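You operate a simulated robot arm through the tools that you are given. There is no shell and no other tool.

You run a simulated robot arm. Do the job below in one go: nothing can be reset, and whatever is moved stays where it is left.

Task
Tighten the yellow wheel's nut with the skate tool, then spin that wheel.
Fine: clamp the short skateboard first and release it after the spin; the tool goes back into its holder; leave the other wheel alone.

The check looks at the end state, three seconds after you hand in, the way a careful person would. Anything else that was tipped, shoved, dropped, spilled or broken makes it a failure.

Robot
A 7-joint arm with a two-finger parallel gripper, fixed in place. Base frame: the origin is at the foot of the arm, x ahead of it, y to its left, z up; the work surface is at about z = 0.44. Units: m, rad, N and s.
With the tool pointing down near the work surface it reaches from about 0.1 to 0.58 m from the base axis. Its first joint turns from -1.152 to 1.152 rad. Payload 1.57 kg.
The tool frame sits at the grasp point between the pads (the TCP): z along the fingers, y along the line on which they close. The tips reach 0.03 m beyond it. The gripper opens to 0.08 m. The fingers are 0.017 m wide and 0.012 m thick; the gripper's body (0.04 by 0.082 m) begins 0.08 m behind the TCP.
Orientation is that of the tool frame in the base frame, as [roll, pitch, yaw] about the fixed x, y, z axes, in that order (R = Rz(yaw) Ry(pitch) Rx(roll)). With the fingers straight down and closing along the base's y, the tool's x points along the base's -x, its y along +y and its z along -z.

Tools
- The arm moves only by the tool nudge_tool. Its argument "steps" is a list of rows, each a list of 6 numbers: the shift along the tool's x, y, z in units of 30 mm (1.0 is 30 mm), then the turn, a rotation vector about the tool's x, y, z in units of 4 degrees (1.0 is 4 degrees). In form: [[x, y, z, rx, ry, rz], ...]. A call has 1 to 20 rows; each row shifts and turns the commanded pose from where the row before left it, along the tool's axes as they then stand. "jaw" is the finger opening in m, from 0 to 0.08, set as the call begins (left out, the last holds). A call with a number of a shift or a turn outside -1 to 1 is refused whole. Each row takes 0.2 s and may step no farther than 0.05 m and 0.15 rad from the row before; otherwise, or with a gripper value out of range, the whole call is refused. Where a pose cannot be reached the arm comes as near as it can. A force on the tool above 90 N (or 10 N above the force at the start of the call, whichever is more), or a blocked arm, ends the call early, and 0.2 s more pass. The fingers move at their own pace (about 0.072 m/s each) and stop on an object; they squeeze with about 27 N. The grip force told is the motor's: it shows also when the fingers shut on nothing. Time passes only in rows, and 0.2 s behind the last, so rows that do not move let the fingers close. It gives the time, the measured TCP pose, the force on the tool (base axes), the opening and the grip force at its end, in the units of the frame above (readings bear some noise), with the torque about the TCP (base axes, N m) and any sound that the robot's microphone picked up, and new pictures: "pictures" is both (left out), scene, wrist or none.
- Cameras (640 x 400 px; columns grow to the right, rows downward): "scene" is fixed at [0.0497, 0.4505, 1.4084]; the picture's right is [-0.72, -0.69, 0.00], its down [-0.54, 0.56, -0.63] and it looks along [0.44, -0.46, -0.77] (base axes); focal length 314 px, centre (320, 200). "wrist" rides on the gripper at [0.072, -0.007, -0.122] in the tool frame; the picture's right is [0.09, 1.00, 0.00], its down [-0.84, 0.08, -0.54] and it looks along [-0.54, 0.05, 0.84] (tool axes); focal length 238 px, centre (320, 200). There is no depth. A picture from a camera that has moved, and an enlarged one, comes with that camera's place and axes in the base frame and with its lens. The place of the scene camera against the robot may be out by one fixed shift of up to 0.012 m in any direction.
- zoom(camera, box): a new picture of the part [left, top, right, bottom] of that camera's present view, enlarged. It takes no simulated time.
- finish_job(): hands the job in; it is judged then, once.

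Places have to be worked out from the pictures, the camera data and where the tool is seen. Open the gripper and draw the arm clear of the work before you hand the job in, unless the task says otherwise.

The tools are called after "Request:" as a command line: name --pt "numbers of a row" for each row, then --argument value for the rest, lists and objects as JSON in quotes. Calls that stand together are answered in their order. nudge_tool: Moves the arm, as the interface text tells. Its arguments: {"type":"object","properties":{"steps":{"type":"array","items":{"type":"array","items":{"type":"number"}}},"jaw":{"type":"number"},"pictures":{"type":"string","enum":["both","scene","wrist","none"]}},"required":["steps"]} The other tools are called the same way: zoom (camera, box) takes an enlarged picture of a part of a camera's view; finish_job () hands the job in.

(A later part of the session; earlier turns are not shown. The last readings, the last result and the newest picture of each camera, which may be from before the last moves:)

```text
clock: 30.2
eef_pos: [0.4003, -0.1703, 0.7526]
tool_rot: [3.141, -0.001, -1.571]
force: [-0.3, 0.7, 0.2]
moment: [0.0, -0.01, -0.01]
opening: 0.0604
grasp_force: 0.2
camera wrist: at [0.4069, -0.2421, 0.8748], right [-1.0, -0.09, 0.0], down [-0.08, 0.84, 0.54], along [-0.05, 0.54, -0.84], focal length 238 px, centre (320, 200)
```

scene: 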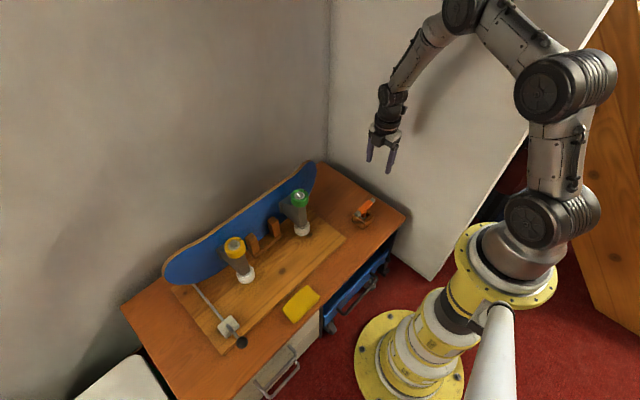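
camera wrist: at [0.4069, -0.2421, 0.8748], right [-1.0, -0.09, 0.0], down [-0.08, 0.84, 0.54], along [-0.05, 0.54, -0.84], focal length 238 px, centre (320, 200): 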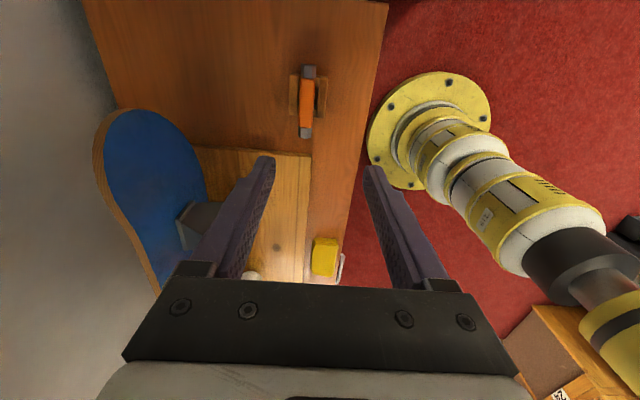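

Fingers now close along x (tool x = base -y, tool y = base -x). I descend to z≈0.60 above the handle for a precise look.

Request:
nudge_tool --pt "0.017 -0.1 0.85 0 0 0" --pt "0.017 -0.1 0.85 0 0 0" --pt "0.017 -0.1 0.85 0 0 0" --pt "0.017 -0.1 0.85 0 0 0" --pt "0.017 -0.1 0.85 0 0 0" --pt "0.017 -0.1 0.85 0 0 0" --pt "0 0 0 0 0 0"

Request:
zoom --camera "wrist" --box '[240, 40, 400, 260]'

Request:
zoom --camera "scene" --box '[320, 160, 420, 240]'

```text
clock: 31.8
eef_pos: [0.4178, -0.1732, 0.6009]
tool_rot: [-3.14, 0.001, -1.57]
force: [0.0, 0.4, 0.5]
moment: [0.01, -0.05, 0.01]
opening: 0.0601
grasp_force: 0.2
camera wrist: at [0.4248, -0.2457, 0.7231], right [-1.0, -0.09, 0.0], down [-0.08, 0.84, 0.54], along [-0.05, 0.54, -0.84], focal length 238 px, centre (320, 200)
```

scene: 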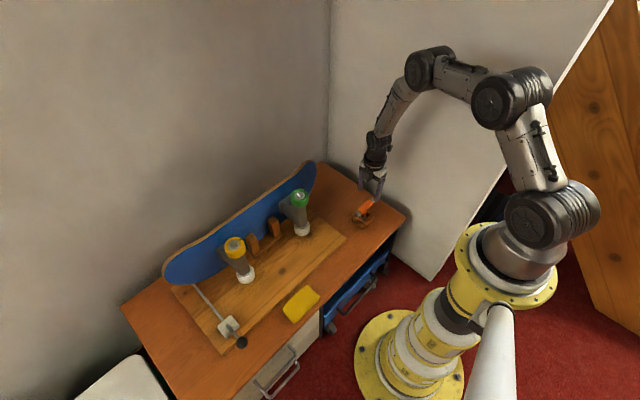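
wrist: 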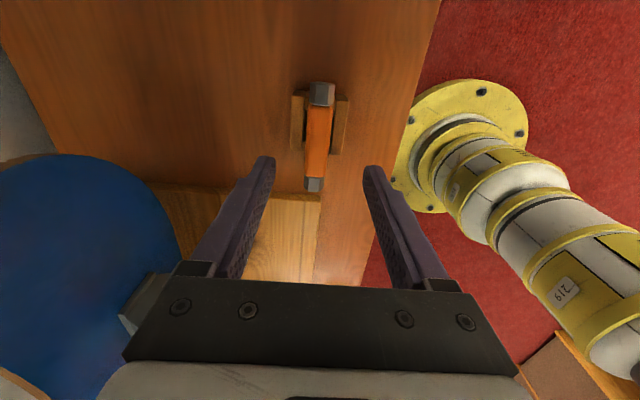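

```text
1.82 times, centred on (320, 150) of wrist
camera zoom: at [0.4248, -0.2457, 0.7231], right [-1.0, -0.09, 0.0], down [-0.08, 0.84, 0.54], along [-0.05, 0.54, -0.84], focal length 433 px, centre (320, 291)
```

zoom: 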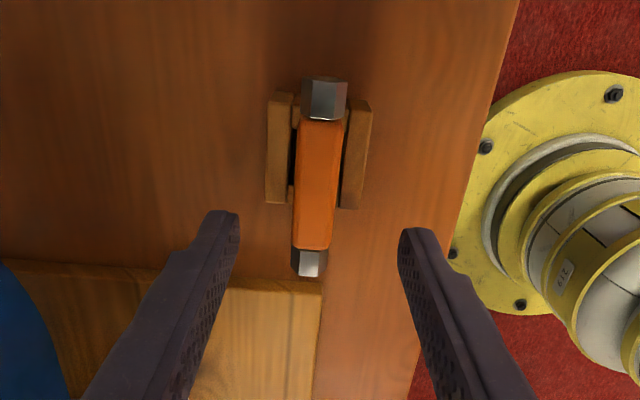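

```text
5.00 times, centred on (370, 200) of scene
camera zoom: at [0.0497, 0.4505, 1.4084], right [-0.72, -0.69, 0.0], down [-0.54, 0.56, -0.63], along [0.44, -0.46, -0.77], focal length 1568 px, centre (70, 200)
```

zoom: 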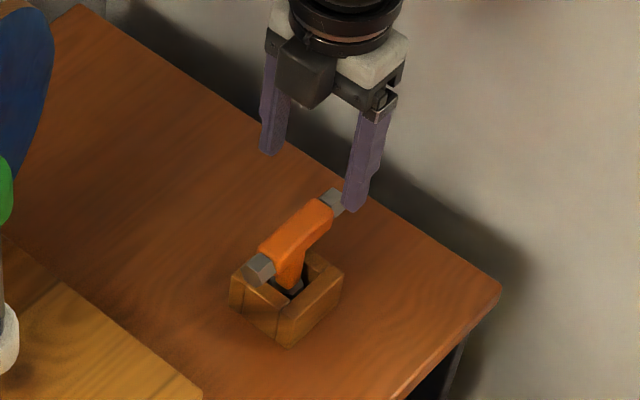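

The handle is about 23 mm wide, centred near (0.420, -0.171), with its top around z 0.515. The holder walls are right below where the fingers come down, so I descend in stages, first to z≈0.535.

Request:
nudge_tool --pt "-0.03 -0.03 0.73 0 0 0" --pt "-0.03 -0.04 0.73 0 0 0" --pt "0 0 0.73 0 0 0" --pt "0 0 0 0 0 0"

Request:
zoom --camera "scene" --box '[320, 170, 400, 240]'

Request:
zoom --camera "wrist" --box '[240, 80, 400, 220]'

```text
clock: 32.8
eef_pos: [0.4216, -0.1703, 0.5339]
tool_rot: [-3.139, -0.001, -1.572]
force: [0.4, -0.3, 0.4]
moment: [0.01, 0.01, -0.02]
opening: 0.0602
grasp_force: 0.1
camera wrist: at [0.4293, -0.2426, 0.6565], right [-1.0, -0.09, 0.0], down [-0.08, 0.84, 0.54], along [-0.05, 0.54, -0.84], focal length 238 px, centre (320, 200)
```

scene: 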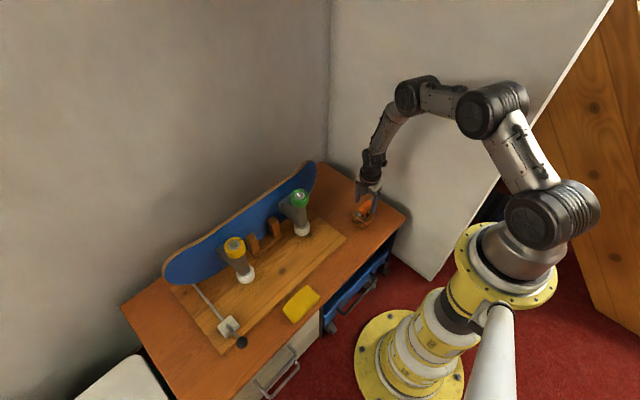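
wrist: 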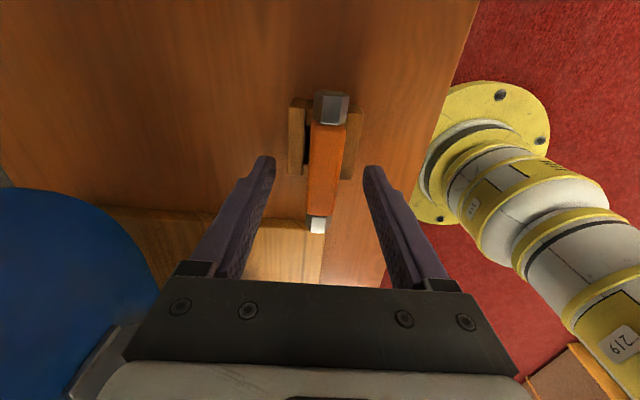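

```text
5.71 times, centred on (360, 205) of scene
camera zoom: at [0.0497, 0.4505, 1.4084], right [-0.72, -0.69, 0.0], down [-0.54, 0.56, -0.63], along [0.44, -0.46, -0.77], focal length 1792 px, centre (91, 171)
```

zoom: 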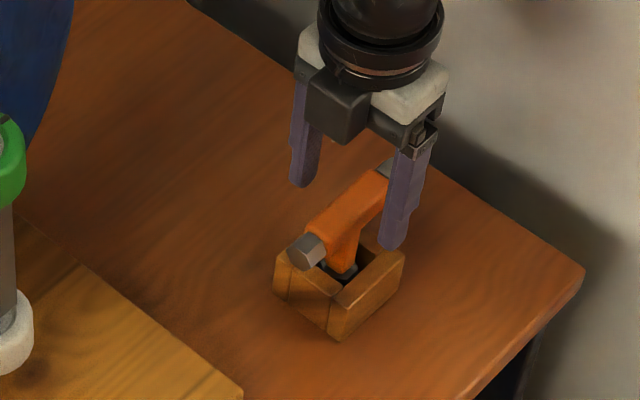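

```text
2.86 times, centred on (320, 150) of wrist
camera zoom: at [0.4293, -0.2426, 0.6565], right [-1.0, -0.09, 0.0], down [-0.08, 0.84, 0.54], along [-0.05, 0.54, -0.84], focal length 681 px, centre (320, 343)
```

zoom: 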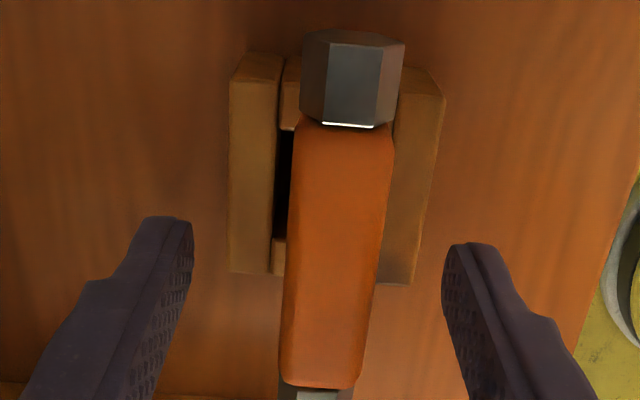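

The handle sits between the fingers and the holder rim seems near z 0.475. I lower to z≈0.517 (tips ≈0.487, above the rim) with a 2 mm centring shift, then close.

Request:
nudge_tool --pt "0.03 0.06 0.27 0 0 0" --pt "0 0 0.28 0 0 0" --pt "0 0 0 0 0 0" --pictures "none"

Request:
nudge_tool --pt "0 0 0 0 0 0" --pt "0 0 0 0 0 0" --pt "0 0 0 0 0 0" --jaw 0.0

Request:
zoom --camera "scene" --box '[320, 170, 400, 240]'

```text
clock: 33.6
eef_pos: [0.4207, -0.1739, 0.5168]
tool_rot: [-3.141, 0.0, -1.571]
force: [0.1, 0.3, -1.0]
moment: [0.0, 0.0, -0.03]
opening: 0.0601
grasp_force: 0.1
```

```text
clock: 34.4
eef_pos: [0.4202, -0.1721, 0.5173]
tool_rot: [-3.141, 0.0, -1.572]
force: [0.8, -0.2, 0.3]
moment: [-0.01, -0.03, 0.02]
opening: 0.0215
grasp_force: 27.4
camera wrist: at [0.4267, -0.2447, 0.6402], right [-1.0, -0.09, 0.0], down [-0.08, 0.84, 0.54], along [-0.05, 0.54, -0.84], focal length 238 px, centre (320, 200)
```

scene: 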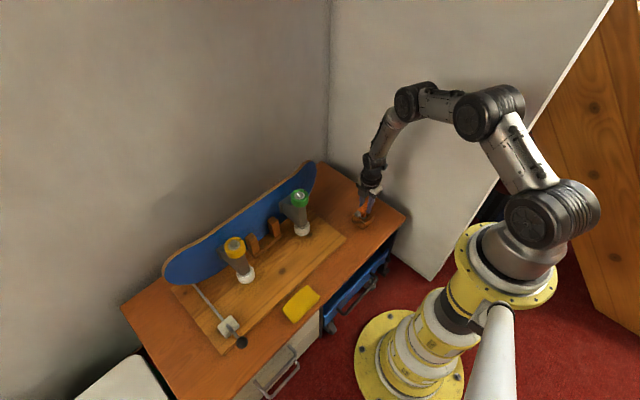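
wrist: 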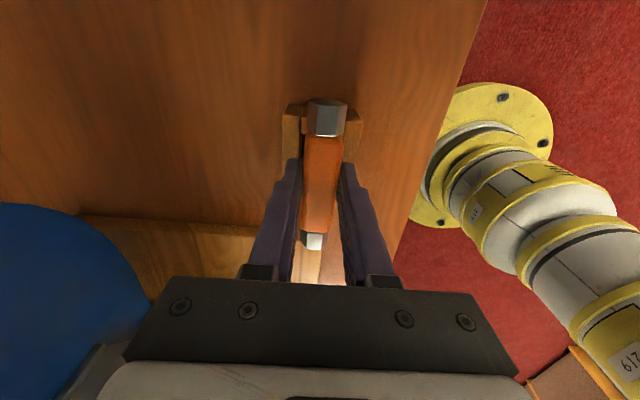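

```text
5.71 times, centred on (360, 205) of scene
camera zoom: at [0.0497, 0.4505, 1.4084], right [-0.72, -0.69, 0.0], down [-0.54, 0.56, -0.63], along [0.44, -0.46, -0.77], focal length 1792 px, centre (91, 171)
```

zoom: 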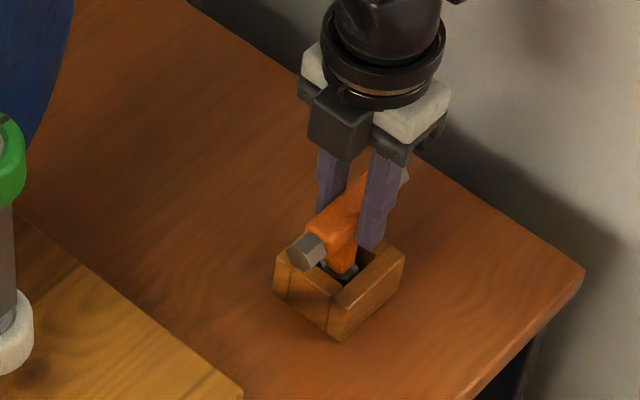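

Handle gripped cleanly (opening 0.0215, no side load) at TCP (0.4202, -0.1721, 0.5173), which I'll use for returning it. Now I lift straight up.

Request:
nudge_tool --pt "0 0 -0.3 0 0 0" --pt "0 0 -0.5 0 0 0" --pt "0 0 -0.7 0 0 0" --pt "0 0 -1 0 0 0" --pt "0 0 -1 0 0 0" --pt "0 0 -1 0 0 0" --pt "0 0 -1 0 0 0" --pt "0 0 0 0 0 0"

Request:
zoom --camera "scene" --box '[330, 110, 430, 230]'

Request:
zoom --camera "wrist" --box '[240, 80, 400, 280]'

```text
clock: 36.2
eef_pos: [0.4195, -0.1718, 0.6833]
tool_rot: [3.139, 0.001, -1.571]
force: [-0.4, 1.0, -1.5]
moment: [0.02, 0.01, 0.01]
opening: 0.0213
grasp_force: 26.7
camera wrist: at [0.4266, -0.2442, 0.8052], right [-1.0, -0.09, 0.0], down [-0.08, 0.84, 0.54], along [-0.05, 0.54, -0.84], focal length 238 px, centre (320, 200)
```

scene: 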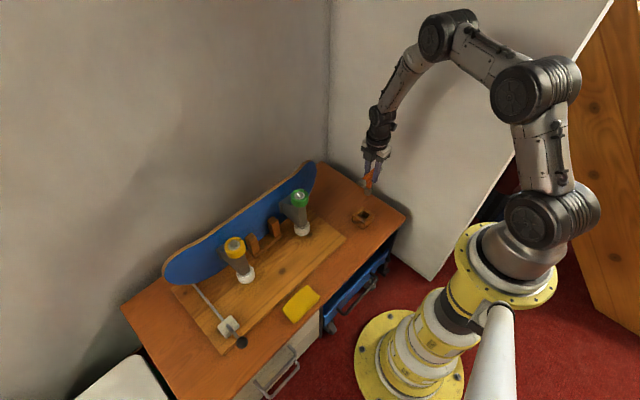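
wrist: 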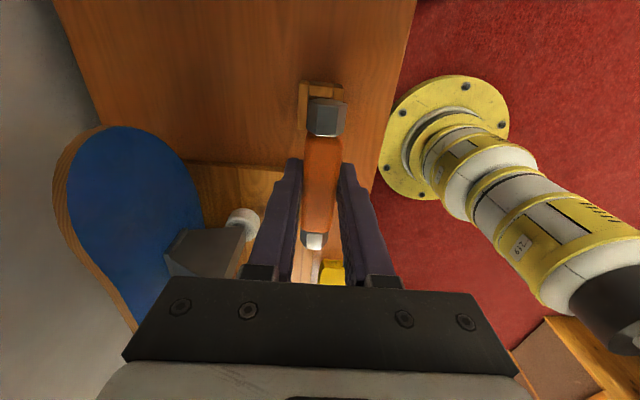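

```text
3.33 times, centred on (380, 170) of scene
camera zoom: at [0.0497, 0.4505, 1.4084], right [-0.72, -0.69, 0.0], down [-0.54, 0.56, -0.63], along [0.44, -0.46, -0.77], focal length 1046 px, centre (120, 300)
```

zoom: 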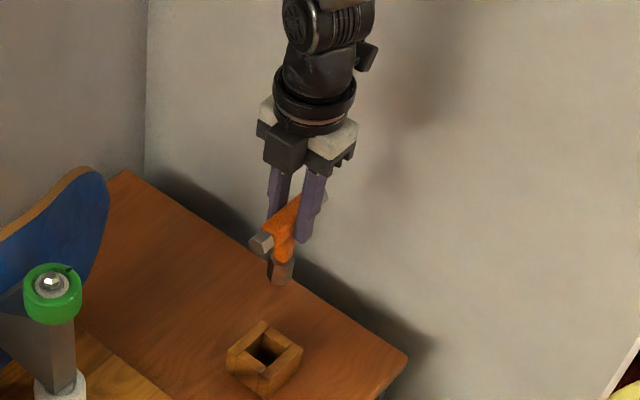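

```text
2.00 times, centred on (320, 180) of wrist
camera zoom: at [0.4266, -0.2442, 0.8052], right [-1.0, -0.09, 0.0], down [-0.08, 0.84, 0.54], along [-0.05, 0.54, -0.84], focal length 477 px, centre (320, 240)
```

zoom: 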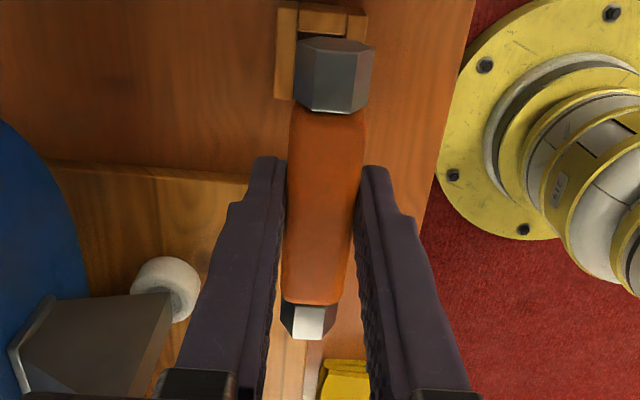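

The tool is out with the holder left in place. I zoom tighter to measure how far the stem socket reaches below the TCP.

Request:
zoom --camera "scene" --box '[350, 140, 400, 205]'

Request:
zoom --camera "scene" --box '[345, 195, 385, 235]'

```text
6.15 times, centred on (375, 172) of scene
camera zoom: at [0.0497, 0.4505, 1.4084], right [-0.72, -0.69, 0.0], down [-0.54, 0.56, -0.63], along [0.44, -0.46, -0.77], focal length 1930 px, centre (-18, 369)
```

zoom: 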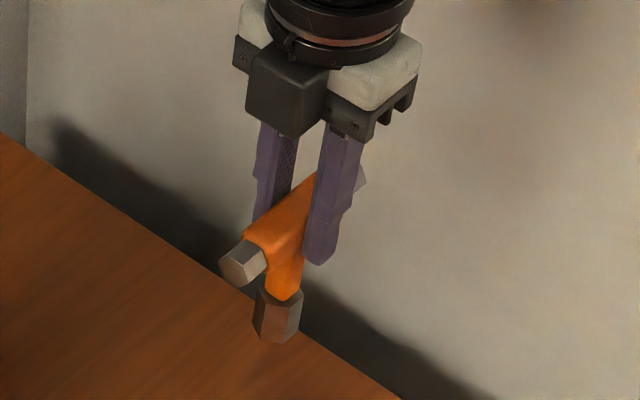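

```text
10.00 times, centred on (365, 215) of scene
camera zoom: at [0.0497, 0.4505, 1.4084], right [-0.72, -0.69, 0.0], down [-0.54, 0.56, -0.63], along [0.44, -0.46, -0.77], focal length 3137 px, centre (-130, 50)
```

zoom: 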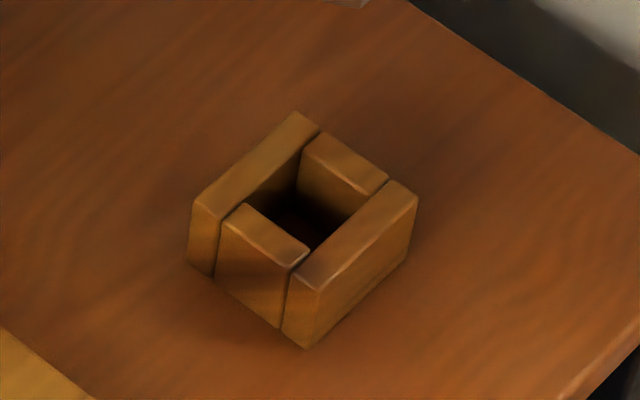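

The socket bottom appears about 94–100 mm below the TCP, with a hex vertex along x (flats toward ±y). Now I look at the yellow nut's hex orientation with strong zooms.

Request:
zoom --camera "scene" --box '[215, 230, 255, 260]'

Request:
zoom --camera "scene" --box '[355, 170, 385, 200]'

Request:
zoom --camera "scene" --box '[280, 180, 320, 215]'

```text
13.33 times, centred on (235, 245) of scene
camera zoom: at [0.0497, 0.4505, 1.4084], right [-0.72, -0.69, 0.0], down [-0.54, 0.56, -0.63], along [0.44, -0.46, -0.77], focal length 4182 px, centre (1453, -400)
```

zoom: 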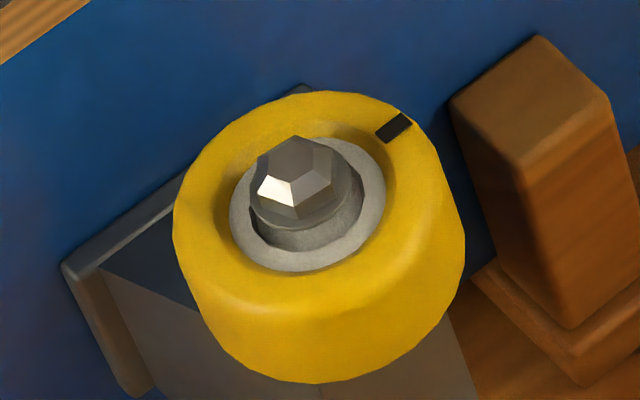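

```text
13.33 times, centred on (370, 185) of scene
camera zoom: at [0.0497, 0.4505, 1.4084], right [-0.72, -0.69, 0.0], down [-0.54, 0.56, -0.63], along [0.44, -0.46, -0.77], focal length 4182 px, centre (-347, 400)
```

zoom: 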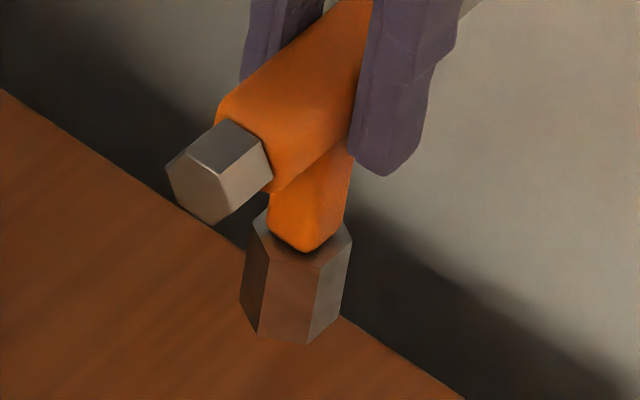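

```text
11.43 times, centred on (300, 198) of scene
camera zoom: at [0.0497, 0.4505, 1.4084], right [-0.72, -0.69, 0.0], down [-0.54, 0.56, -0.63], along [0.44, -0.46, -0.77], focal length 3585 px, centre (549, 229)
```

zoom: 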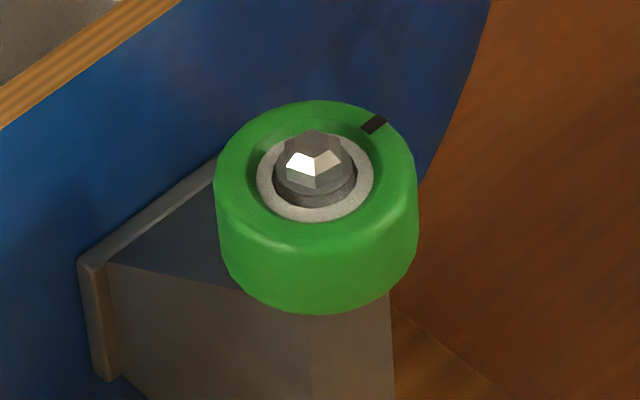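

The socket's hex vertices lie along the handle axis (y) at the present yaw. I zoom further on the yellow nut for its angle.

Request:
zoom --camera "scene" --box '[226, 236, 246, 250]'

Request:
zoom --camera "scene" --box '[292, 188, 312, 202]'

```text
16.00 times, centred on (236, 243) of scene
camera zoom: at [0.0497, 0.4505, 1.4084], right [-0.72, -0.69, 0.0], down [-0.54, 0.56, -0.63], along [0.44, -0.46, -0.77], focal length 5019 px, centre (1664, -488)
```

zoom: 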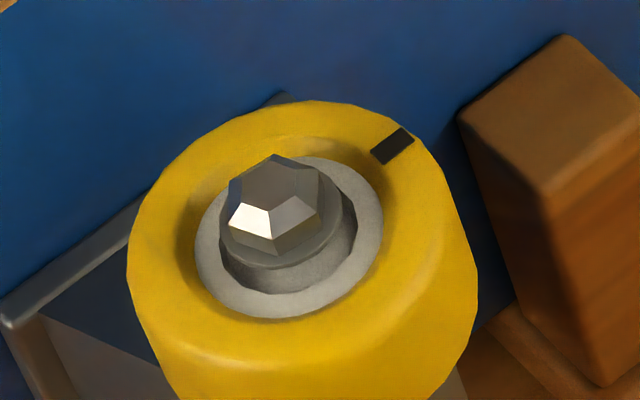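

```text
16.00 times, centred on (302, 195) of scene
camera zoom: at [0.0497, 0.4505, 1.4084], right [-0.72, -0.69, 0.0], down [-0.54, 0.56, -0.63], along [0.44, -0.46, -0.77], focal length 5019 px, centre (608, 280)
```

zoom: 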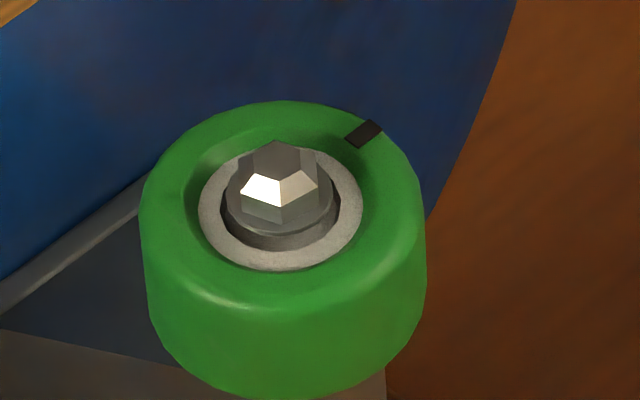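

I estimate the nut at (0.535, 0.2825, 0.658), its hex roughly 7° off the socket at this yaw. I carry the tool high (z≈0.82) over to a position above the nut.

Request:
nudge_tool --pt "0 0 -0.912 0 0 0" --pt "0 0 -0.912 0 0 0" --pt "0 0 -0.912 0 0 0" --pt "0 0 -0.912 0 0 0" --pt "0 0 -0.912 0 0 0" --pictures "none"

Request:
nudge_tool --pt "-0.944 -0.241 0 0 0 0" --pt "-0.944 -0.241 0 0 0 0" --pt "-0.944 -0.241 0 0 0 0" --pt "-0.944 -0.241 0 0 0 0" --pt "-0.944 -0.241 0 0 0 0" --pt "-0.944 -0.241 0 0 0 0" --pt "-0.944 -0.241 0 0 0 0" --pt "-0.944 -0.241 0 0 0 0" --pt "-0.944 -0.241 0 0 0 0" --pt "-0.944 -0.241 0 0 0 0" --pt "-0.944 -0.241 0 0 0 0" --pt "-0.944 -0.241 0 0 0 0" --pt "-0.944 -0.241 0 0 0 0" --pt "-0.944 -0.241 0 0 0 0" --pt "-0.944 -0.241 0 0 0 0" --pt "-0.944 -0.241 0 0 0 0" --pt "0 0 0 0 0 0"

Request:
zoom --camera "scene" --box '[200, 170, 290, 260]'

Request:
zoom --camera "wrist" --box '[220, 60, 420, 260]'

```text
clock: 37.4
eef_pos: [0.4183, -0.1736, 0.8187]
tool_rot: [-3.141, -0.001, -1.571]
force: [-0.1, 0.4, -1.3]
moment: [0.02, -0.02, 0.01]
opening: 0.0215
grasp_force: 27.3
```

```text
clock: 41.0
eef_pos: [0.5341, 0.2802, 0.8192]
tool_rot: [-3.14, -0.001, -1.571]
force: [-0.2, 0.3, -1.5]
moment: [0.0, 0.01, 0.0]
opening: 0.0214
grasp_force: 26.7
camera wrist: at [0.5415, 0.2086, 0.942], right [-1.0, -0.09, 0.0], down [-0.08, 0.84, 0.54], along [-0.05, 0.54, -0.84], focal length 238 px, centre (320, 200)
```

scene: 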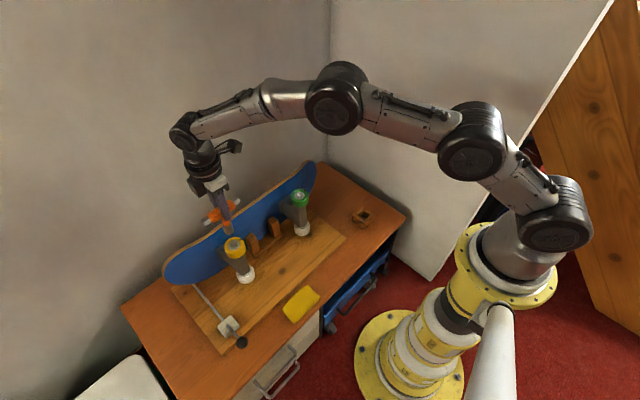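
wrist: 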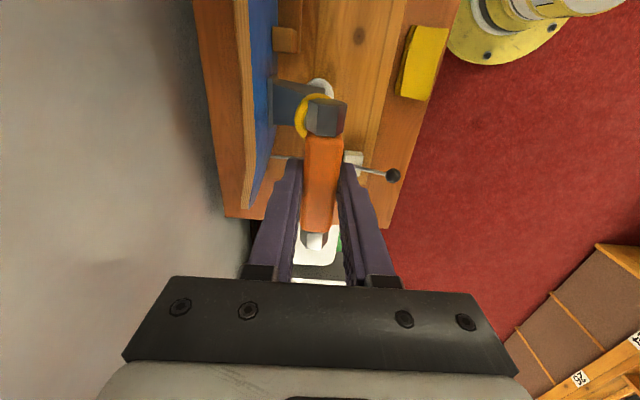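

```text
4.44 times, centred on (245, 215) of scene
camera zoom: at [0.0497, 0.4505, 1.4084], right [-0.72, -0.69, 0.0], down [-0.54, 0.56, -0.63], along [0.44, -0.46, -0.77], focal length 1394 px, centre (653, 133)
```

zoom: 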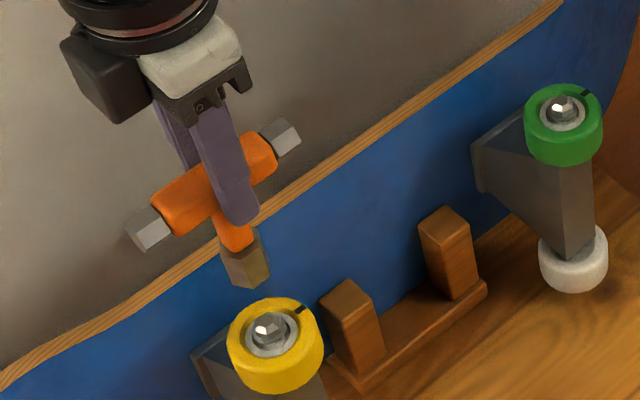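

```text
2.00 times, centred on (320, 160) of wrist
camera zoom: at [0.5415, 0.2086, 0.942], right [-1.0, -0.09, 0.0], down [-0.08, 0.84, 0.54], along [-0.05, 0.54, -0.84], focal length 477 px, centre (320, 280)
```

zoom: 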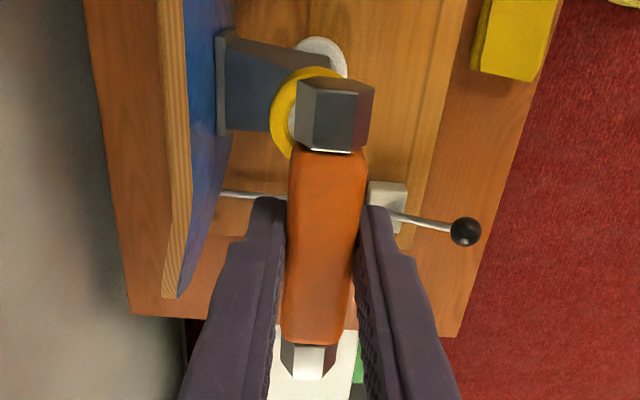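

In the scene view the stem axis lines up with the nut (vertical projected), with roughly 55 mm of gap. I lower about 40 mm and check again.

Request:
nudge_tool --pt "0 -0.03 0.5 0 0 0" --pt "0 0 0.5 0 0 0" --pt "0 0 0.4 0 0 0" --pt "0 0 0 0 0 0"

Request:
zoom --camera "scene" --box '[210, 210, 260, 260]'

Request:
zoom --camera "wrist" --box '[260, 60, 380, 180]'

```text
clock: 42.0
eef_pos: [0.5361, 0.2819, 0.7759]
tool_rot: [-3.141, -0.002, -1.571]
force: [0.8, -0.4, -2.0]
moment: [0.01, -0.03, 0.0]
opening: 0.0213
grasp_force: 27.1
camera wrist: at [0.542, 0.2094, 0.899], right [-1.0, -0.09, 0.0], down [-0.08, 0.84, 0.54], along [-0.05, 0.54, -0.84], focal length 238 px, centre (320, 200)
```

scene: 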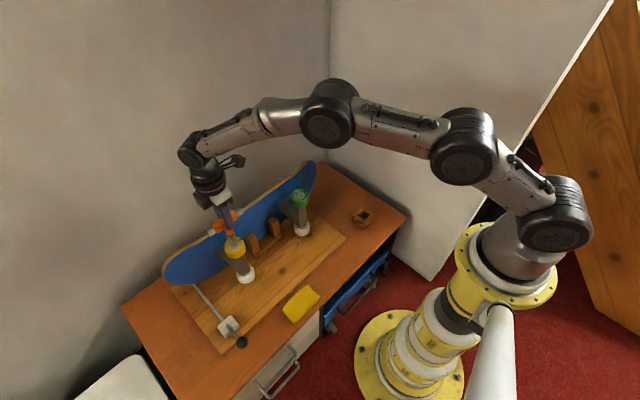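
wrist: 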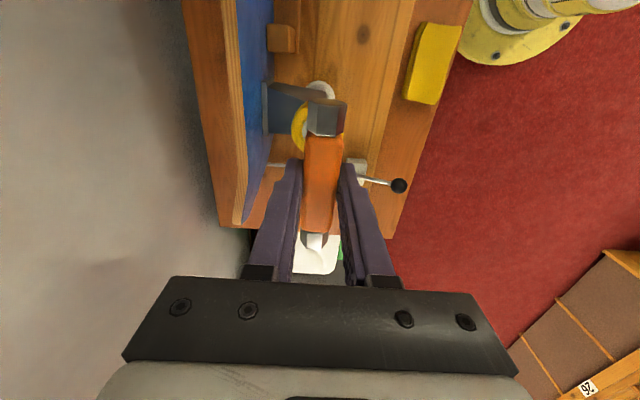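

```text
8.00 times, centred on (235, 235) of scene
camera zoom: at [0.0497, 0.4505, 1.4084], right [-0.72, -0.69, 0.0], down [-0.54, 0.56, -0.63], along [0.44, -0.46, -0.77], focal length 2509 px, centre (1000, -80)
```

zoom: 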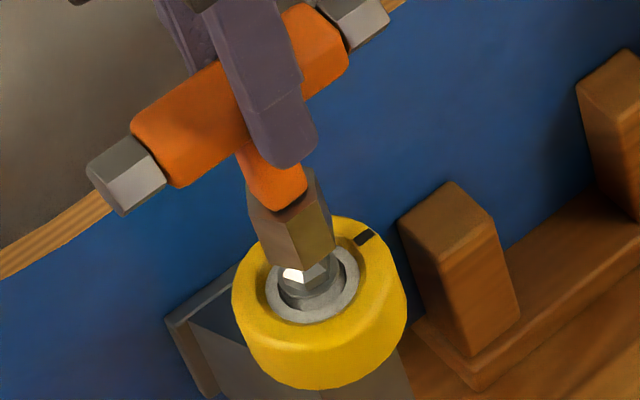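

```text
3.33 times, centred on (320, 120) of wrist
camera zoom: at [0.542, 0.2094, 0.899], right [-1.0, -0.09, 0.0], down [-0.08, 0.84, 0.54], along [-0.05, 0.54, -0.84], focal length 794 px, centre (320, 467)
```

zoom: 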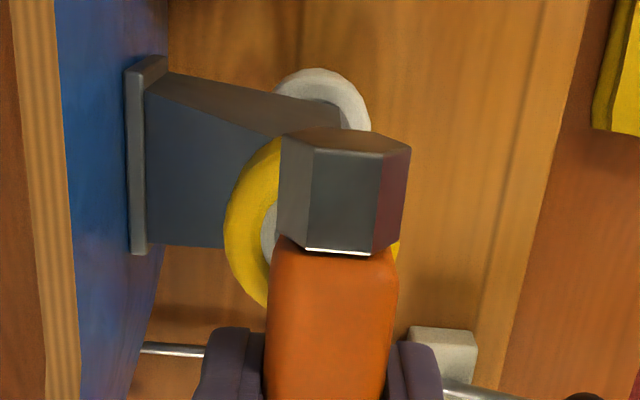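

The socket is concentric with the nut as best I can see from both cameras. I lower in small steps, watching the vertical force.

Request:
nudge_tool --pt "0 0 0.15 0 0 0" --pt "0 0 0.1 0 0 0" --pt "0 0 0 0 0 0" --pictures "none"

Request:
nudge_tool --pt "0 0 0.1 0 0 0" --pt "0 0 0.05 0 0 0" --pt "0 0 0 0 0 0" --pictures "scene"

Request:
zoom --camera "scene" --box '[210, 210, 260, 260]'

```text
clock: 42.8
eef_pos: [0.5346, 0.2812, 0.7692]
tool_rot: [-3.141, -0.001, -1.572]
force: [-0.1, -0.2, -1.3]
moment: [0.03, 0.03, 0.0]
opening: 0.0212
grasp_force: 26.8
```

```text
clock: 43.6
eef_pos: [0.5331, 0.2796, 0.7652]
tool_rot: [-3.141, -0.001, -1.571]
force: [-1.0, -0.4, -1.1]
moment: [0.0, 0.0, 0.0]
opening: 0.0212
grasp_force: 27.1
```

scene: 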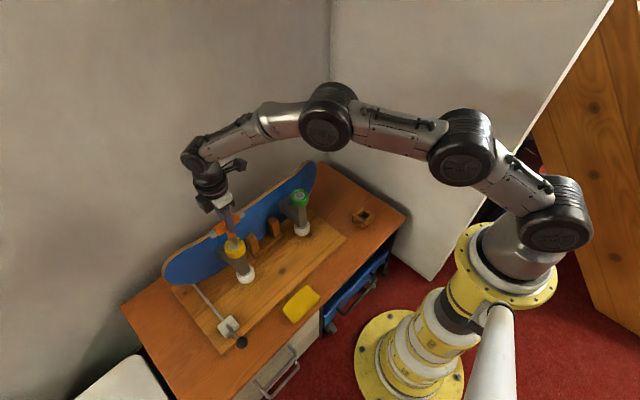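

```text
8.00 times, centred on (235, 235) of scene
camera zoom: at [0.0497, 0.4505, 1.4084], right [-0.72, -0.69, 0.0], down [-0.54, 0.56, -0.63], along [0.44, -0.46, -0.77], focal length 2509 px, centre (1000, -80)
```

zoom: 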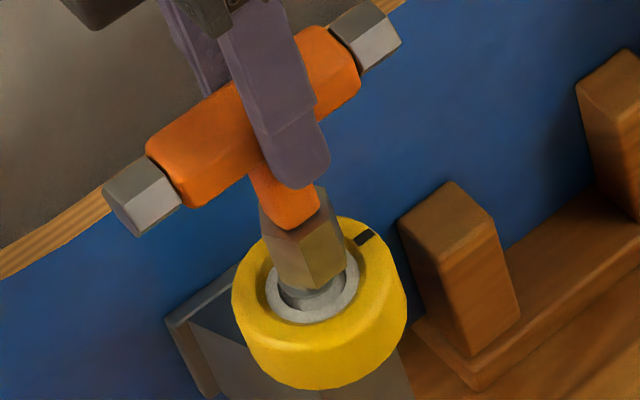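

No contact force yet, and the socket appears to be coming over the nut top. I keep lowering in 3–4 mm steps.

Request:
nudge_tool --pt "0 0 0.07 0 0 0" --pt "0 0 0.06 0 0 0" --pt "0 0 0 0 0 0" --pictures "none"

Request:
nudge_tool --pt "0 0 0.07 0 0 0" --pt "0 0 0.06 0 0 0" --pt "0 0 0 0 0 0" --pictures "scene"

Request:
zoom --camera "scene" --box '[210, 210, 260, 260]'

```text
clock: 44.4
eef_pos: [0.5352, 0.2821, 0.7627]
tool_rot: [-3.135, 0.004, -1.57]
force: [2.1, 2.1, 4.7]
moment: [0.33, -0.27, -0.05]
opening: 0.0214
grasp_force: 26.5
```

```text
clock: 45.2
eef_pos: [0.5356, 0.2791, 0.7566]
tool_rot: [-3.14, 0.001, -1.571]
force: [8.0, 9.2, -1.0]
moment: [0.88, -0.73, -0.07]
opening: 0.0217
grasp_force: 27.1
```

scene: 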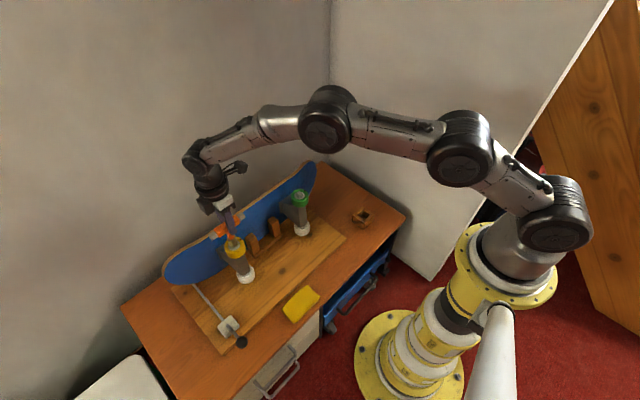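

```text
8.00 times, centred on (235, 235) of scene
camera zoom: at [0.0498, 0.4507, 1.4083], right [-0.72, -0.69, 0.0], down [-0.54, 0.56, -0.63], along [0.44, -0.46, -0.77], focal length 2509 px, centre (1000, -80)
```

zoom: 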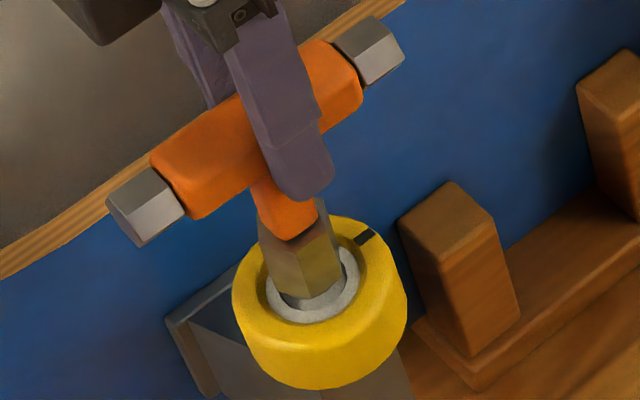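

The nut pushes the tool toward +x and +y (8–9 N), so the socket has entered over the nut's dome but sits about 1–2 mm off. I shift slightly to relieve that side load.

Request:
nudge_tool --pt "-0.05 -0.05 0 0 0 0" --pt "0 0 0 0 0 0" --pictures "none"

Request:
nudge_tool --pt "-0.03 -0.03 0 0 0 0" --pt "0 0 0 0 0 0" --pictures "none"

```text
clock: 45.8
eef_pos: [0.5361, 0.281, 0.7571]
tool_rot: [3.139, -0.002, -1.572]
force: [3.9, 0.9, -1.3]
moment: [0.15, -0.52, -0.06]
opening: 0.0217
grasp_force: 26.3
```

```text
clock: 46.4
eef_pos: [0.5367, 0.281, 0.7557]
tool_rot: [3.141, -0.003, -1.571]
force: [1.7, -8.1, -0.4]
moment: [-0.75, -0.25, -0.09]
opening: 0.0217
grasp_force: 27.1
```

Side load nearly gone; I took y slightly too far, so I go back 0.9 mm and keep lowering to seat the socket.

Request:
nudge_tool --pt "0.028 -0.015 0 0 0 0" --pt "0 0 0.06 0 0 0" --pt "0 0 0.06 0 0 0" --pt "0 0 0 0 0 0" --pictures "none"

Request:
nudge_tool --pt "0 0 0.06 0 0 0" --pt "0 0 0.06 0 0 0" --pt "0 0 0 0 0 0" --pictures "scene"

Request:
zoom --camera "scene" --box '[210, 210, 260, 260]'

```text
clock: 47.4
eef_pos: [0.5375, 0.2835, 0.7544]
tool_rot: [-3.139, 0.0, -1.572]
force: [-3.2, -6.6, 11.3]
moment: [-0.75, 0.19, -0.03]
opening: 0.0212
grasp_force: 26.8
```

```text
clock: 48.2
eef_pos: [0.5374, 0.2832, 0.7531]
tool_rot: [-3.137, 0.004, -1.57]
force: [-4.9, 1.6, 19.2]
moment: [0.2, 0.26, -0.01]
opening: 0.0219
grasp_force: 27.3
```

scene: 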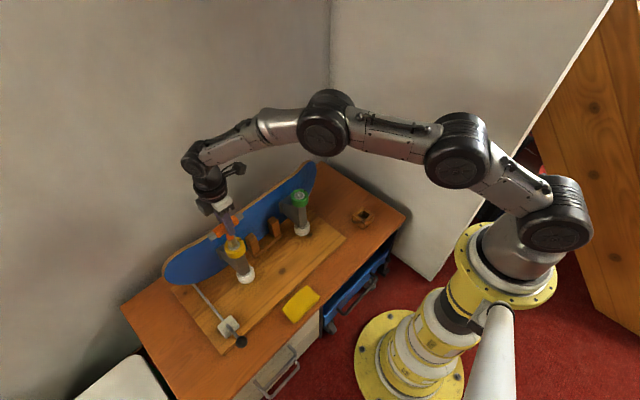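

```text
8.00 times, centred on (235, 235) of scene
camera zoom: at [0.0492, 0.4503, 1.4085], right [-0.72, -0.69, 0.0], down [-0.54, 0.56, -0.63], along [0.44, -0.46, -0.77], focal length 2509 px, centre (1000, -80)
```

zoom: 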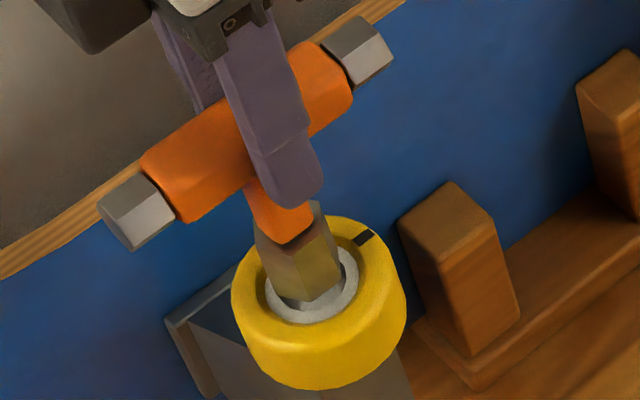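

Now 19 N upward: the socket rests on the nut, maybe not yet hex-aligned. I turn clockwise a few degrees under light pressure to find the hex.

Request:
nudge_tool --pt "0 0 0 0 0 0.5" --pt "0 0 0 0 0 0.5" --pt "0 0 0 0 0 0.5" --pt "0 0 0 0 0 0" --pictures "none"

Request:
nudge_tool --pt "0 0 0 0 0 0.5" --pt "0 0 0 0 0 0.5" --pt "0 0 0 0 0 0.5" --pt "0 0 0 0 0 0" --pictures "scene"

Request:
zoom --camera "scene" --box '[210, 210, 260, 260]'

```text
clock: 49.2
eef_pos: [0.539, 0.2828, 0.7511]
tool_rot: [-3.14, 0.002, -1.676]
force: [-3.2, 5.3, 19.2]
moment: [0.29, 0.22, 0.04]
opening: 0.0214
grasp_force: 27.0
```

```text
clock: 50.2
eef_pos: [0.5374, 0.2822, 0.7517]
tool_rot: [3.14, 0.002, -1.783]
force: [1.0, 7.5, 8.6]
moment: [0.62, -0.1, 0.05]
opening: 0.0213
grasp_force: 27.1
```

scene: 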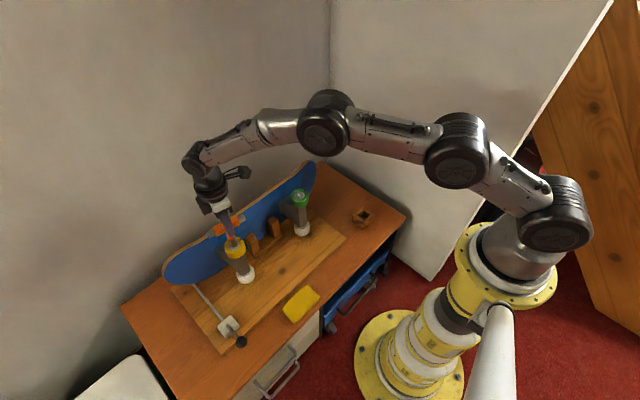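

```text
8.00 times, centred on (235, 235) of scene
camera zoom: at [0.0495, 0.4505, 1.4084], right [-0.72, -0.69, 0.0], down [-0.54, 0.56, -0.63], along [0.44, -0.46, -0.77], focal length 2509 px, centre (1000, -80)
```

zoom: 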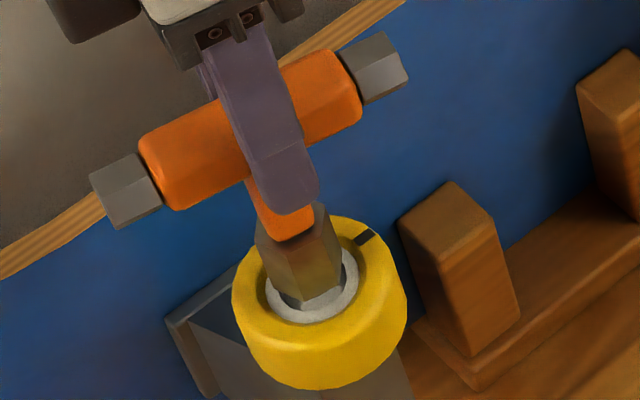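

Vertical force fell as I turned, suggesting the hex is starting to seat. I relieve the side load in y, press a little lower and keep turning clockwise, watching the z-torque.

Request:
nudge_tool --pt "-0.026 0.006 0.04 0 0 0.5" --pt "0 0 0.04 0 0 0.5" --pt "0 0 0 0 0 0" --pictures "none"

Request:
nudge_tool --pt "0 0 0 0 0 0.5" --pt "0 0 0 0 0 0.5" --pt "0 0 0 0 0 0.5" --pt "0 0 0 0 0 0.5" --pt "0 0 0 0 0 0" --pictures "scene"

Request:
zoom --camera "scene" --box '[210, 210, 260, 260]'

```text
clock: 51.0
eef_pos: [0.5379, 0.2822, 0.75]
tool_rot: [3.141, -0.001, -1.853]
force: [-7.1, -1.9, 24.7]
moment: [-0.21, 0.45, 0.03]
opening: 0.0212
grasp_force: 26.7
```

```text
clock: 52.2
eef_pos: [0.5377, 0.2821, 0.7497]
tool_rot: [-3.141, 0.002, -1.993]
force: [-9.3, -3.5, 27.4]
moment: [-0.39, 0.7, 0.05]
opening: 0.0213
grasp_force: 26.9
```

scene: 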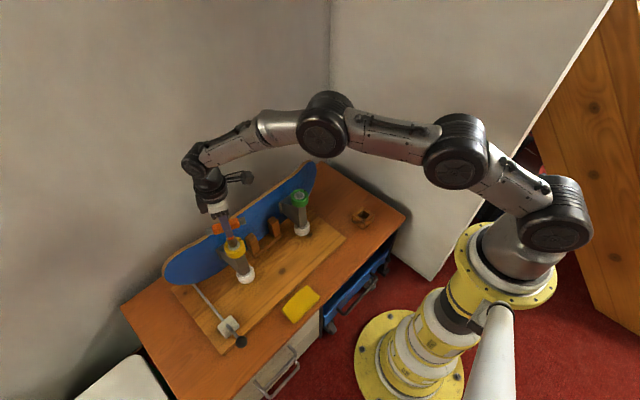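

```text
8.00 times, centred on (235, 235) of scene
camera zoom: at [0.049, 0.4502, 1.4085], right [-0.72, -0.69, 0.0], down [-0.54, 0.56, -0.63], along [0.44, -0.46, -0.77], focal length 2509 px, centre (1000, -80)
```

zoom: 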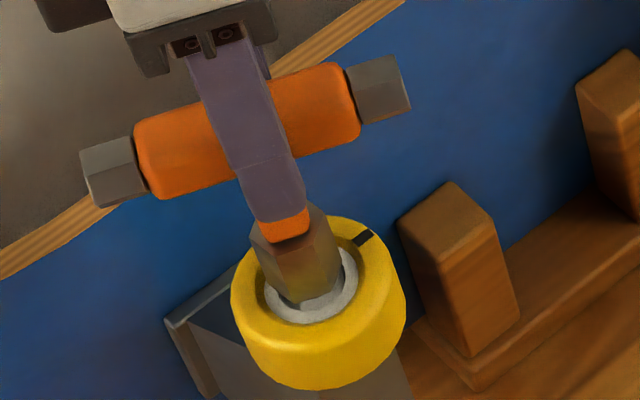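

Request:
zoom --camera "wrist" --box '[240, 60, 400, 200]'

Request:
zoom --camera "scene" --box '[224, 230, 248, 252]'

```text
2.86 times, centred on (320, 130) of wrist
camera zoom: at [0.5145, 0.2141, 0.8718], right [-0.95, 0.32, 0.0], down [0.27, 0.8, 0.54], along [0.18, 0.51, -0.84], focal length 681 px, centre (320, 400)
```

zoom: 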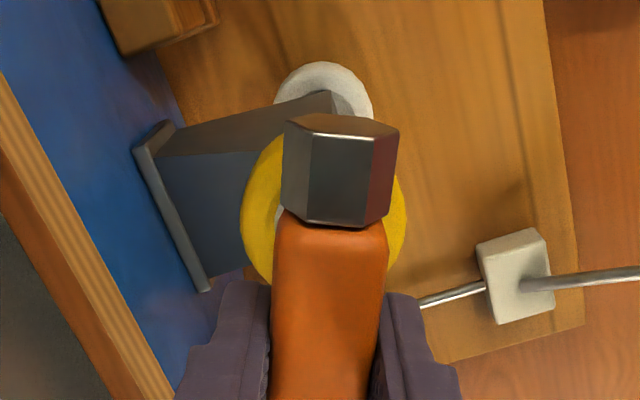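

```text
16.00 times, centred on (236, 241) of scene
camera zoom: at [0.049, 0.4502, 1.4085], right [-0.72, -0.69, 0.0], down [-0.54, 0.56, -0.63], along [0.44, -0.46, -0.77], focal length 5019 px, centre (1664, -456)
```

zoom: 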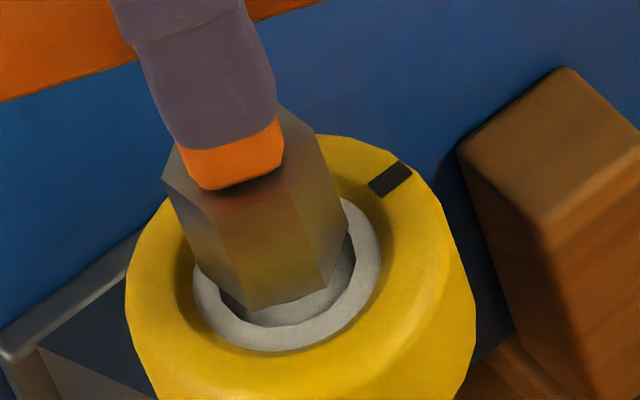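

The socket mouth seems to sit only on the nut's chamfer, not over the hex. I ease the pressure and turn back about 22° to search for alignment more slowly.

Request:
nudge_tool --pt "0 0 -0.1 0 0 0" --pt "0 0 0 0 0 -1" --pt "0 0 0 0 0 -1" --pt "0 0 0 0 0 -1" --pt "0 0 0 0 0 -1" --pt "0 0 0 0 0 -1" --pt "0 0 0 0 0 -0.5" --pt "0 0 0 0 0 0" --pictures "scene"

Request:
zoom --camera "scene" --box '[224, 230, 248, 252]'

```text
clock: 54.0
eef_pos: [0.5387, 0.2834, 0.7495]
tool_rot: [3.141, -0.002, -1.604]
force: [-0.8, -1.7, 7.5]
moment: [-0.15, -0.04, -0.02]
opening: 0.0213
grasp_force: 26.9
```

scene: 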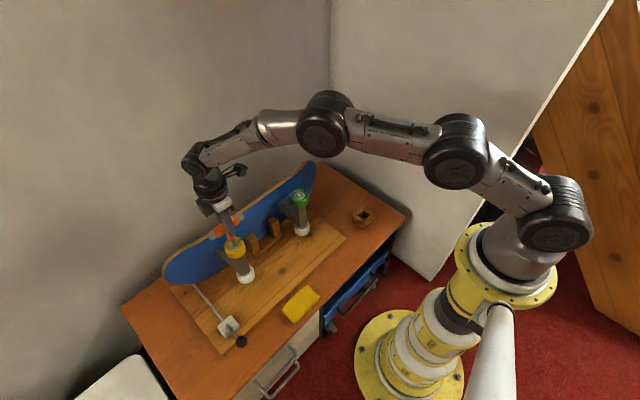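

```text
16.00 times, centred on (236, 241) of scene
camera zoom: at [0.0495, 0.4504, 1.4084], right [-0.72, -0.69, 0.0], down [-0.54, 0.56, -0.63], along [0.44, -0.46, -0.77], focal length 5019 px, centre (1664, -456)
```

zoom: 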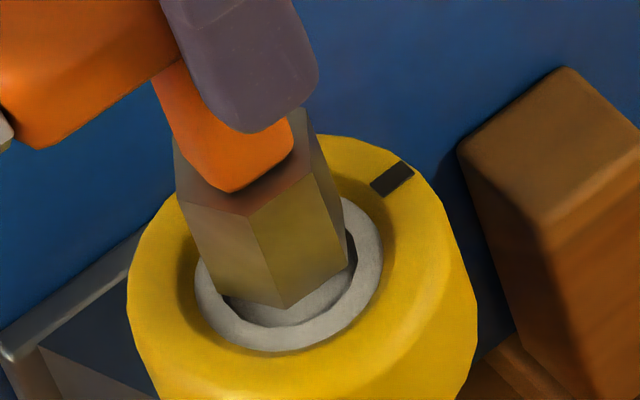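

Lateral force is now near zero and vertical 7.5 N. I press 1 mm more and turn clockwise in 1–2° steps, watching for a drop.

Request:
nudge_tool --pt "0 0 0.04 0 0 0.25" --pt "0 0 0 0 0 0.25" --pt "0 0 0 0 0 0" --pictures "none"

Request:
nudge_tool --pt "0 0 0 0 0 0.25" --pt "0 0 0 0 0 0.25" --pt "0 0 0 0 0 0" --pictures "none"

Request:
nudge_tool --pt "0 0 0 0 0 0.25" --pt "0 0 0 0 0 0.25" --pt "0 0 0 0 0 0" --pictures "none"

Request:
nudge_tool --pt "0 0 0 0 0 0.25" --pt "0 0 0 0 0 0.25" --pt "0 0 0 0 0 0" --pictures "none"

```text
clock: 54.8
eef_pos: [0.5378, 0.2825, 0.7494]
tool_rot: [3.141, 0.0, -1.64]
force: [-2.9, -3.8, 13.8]
moment: [-0.36, 0.15, 0.01]
opening: 0.0213
grasp_force: 26.8
```

```text
clock: 55.6
eef_pos: [0.5366, 0.2828, 0.7493]
tool_rot: [-3.14, -0.001, -1.674]
force: [-2.0, -5.3, 13.5]
moment: [-0.39, 0.11, -0.02]
opening: 0.0217
grasp_force: 26.9
```

```text
clock: 56.4
eef_pos: [0.5379, 0.2825, 0.7503]
tool_rot: [3.141, 0.0, -1.708]
force: [-3.7, -5.2, 11.8]
moment: [-0.46, 0.11, -0.02]
opening: 0.0214
grasp_force: 26.7
```

```text
clock: 57.2
eef_pos: [0.5385, 0.2837, 0.7502]
tool_rot: [-3.142, 0.001, -1.747]
force: [-2.7, -5.3, 8.8]
moment: [-0.44, 0.14, -0.03]
opening: 0.0215
grasp_force: 27.3
```

Vertical force is falling around 10° of turn, so I'm near alignment. I null the side load and press 1.5 mm here to see if it drops in.

Request:
nudge_tool --pt "0.018 0.008 0 0 0 0" --pt "0 0 0.05 0 0 0" --pt "0 0 0 0 0 0" --pictures "none"

Request:
nudge_tool --pt "0 0 0 0 0 0.25" --pt "0 0 0 0 0 0.25" --pt "0 0 0 0 0 0" --pictures "scene"

Request:
zoom --camera "scene" --box '[224, 230, 248, 252]'

```text
clock: 58.0
eef_pos: [0.5389, 0.2834, 0.7493]
tool_rot: [-3.14, 0.003, -1.747]
force: [-7.7, -3.6, 18.5]
moment: [-0.32, 0.59, -0.02]
opening: 0.0216
grasp_force: 27.1
```

```text
clock: 58.8
eef_pos: [0.5387, 0.2836, 0.7502]
tool_rot: [-3.141, 0.0, -1.78]
force: [-6.9, -0.6, 23.0]
moment: [-0.08, 0.45, 0.05]
opening: 0.0214
grasp_force: 27.3
```

scene: 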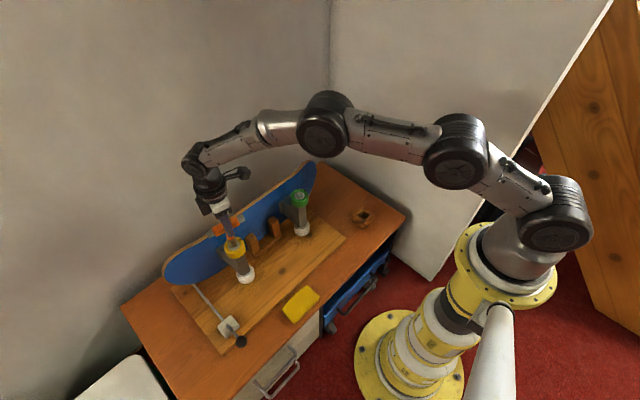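

```text
16.00 times, centred on (236, 241) of scene
camera zoom: at [0.0491, 0.4503, 1.4085], right [-0.72, -0.69, 0.0], down [-0.54, 0.56, -0.63], along [0.44, -0.46, -0.77], focal length 5019 px, centre (1664, -456)
```

zoom: 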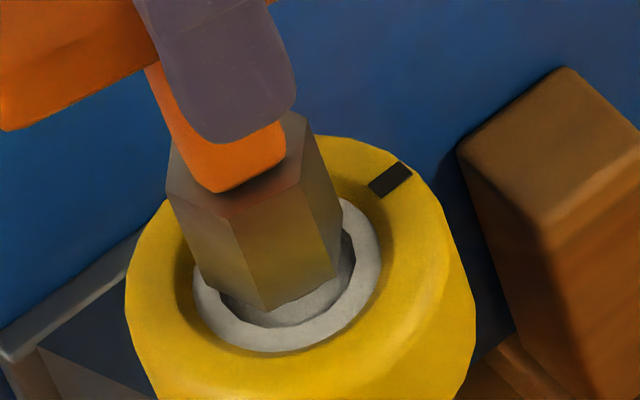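

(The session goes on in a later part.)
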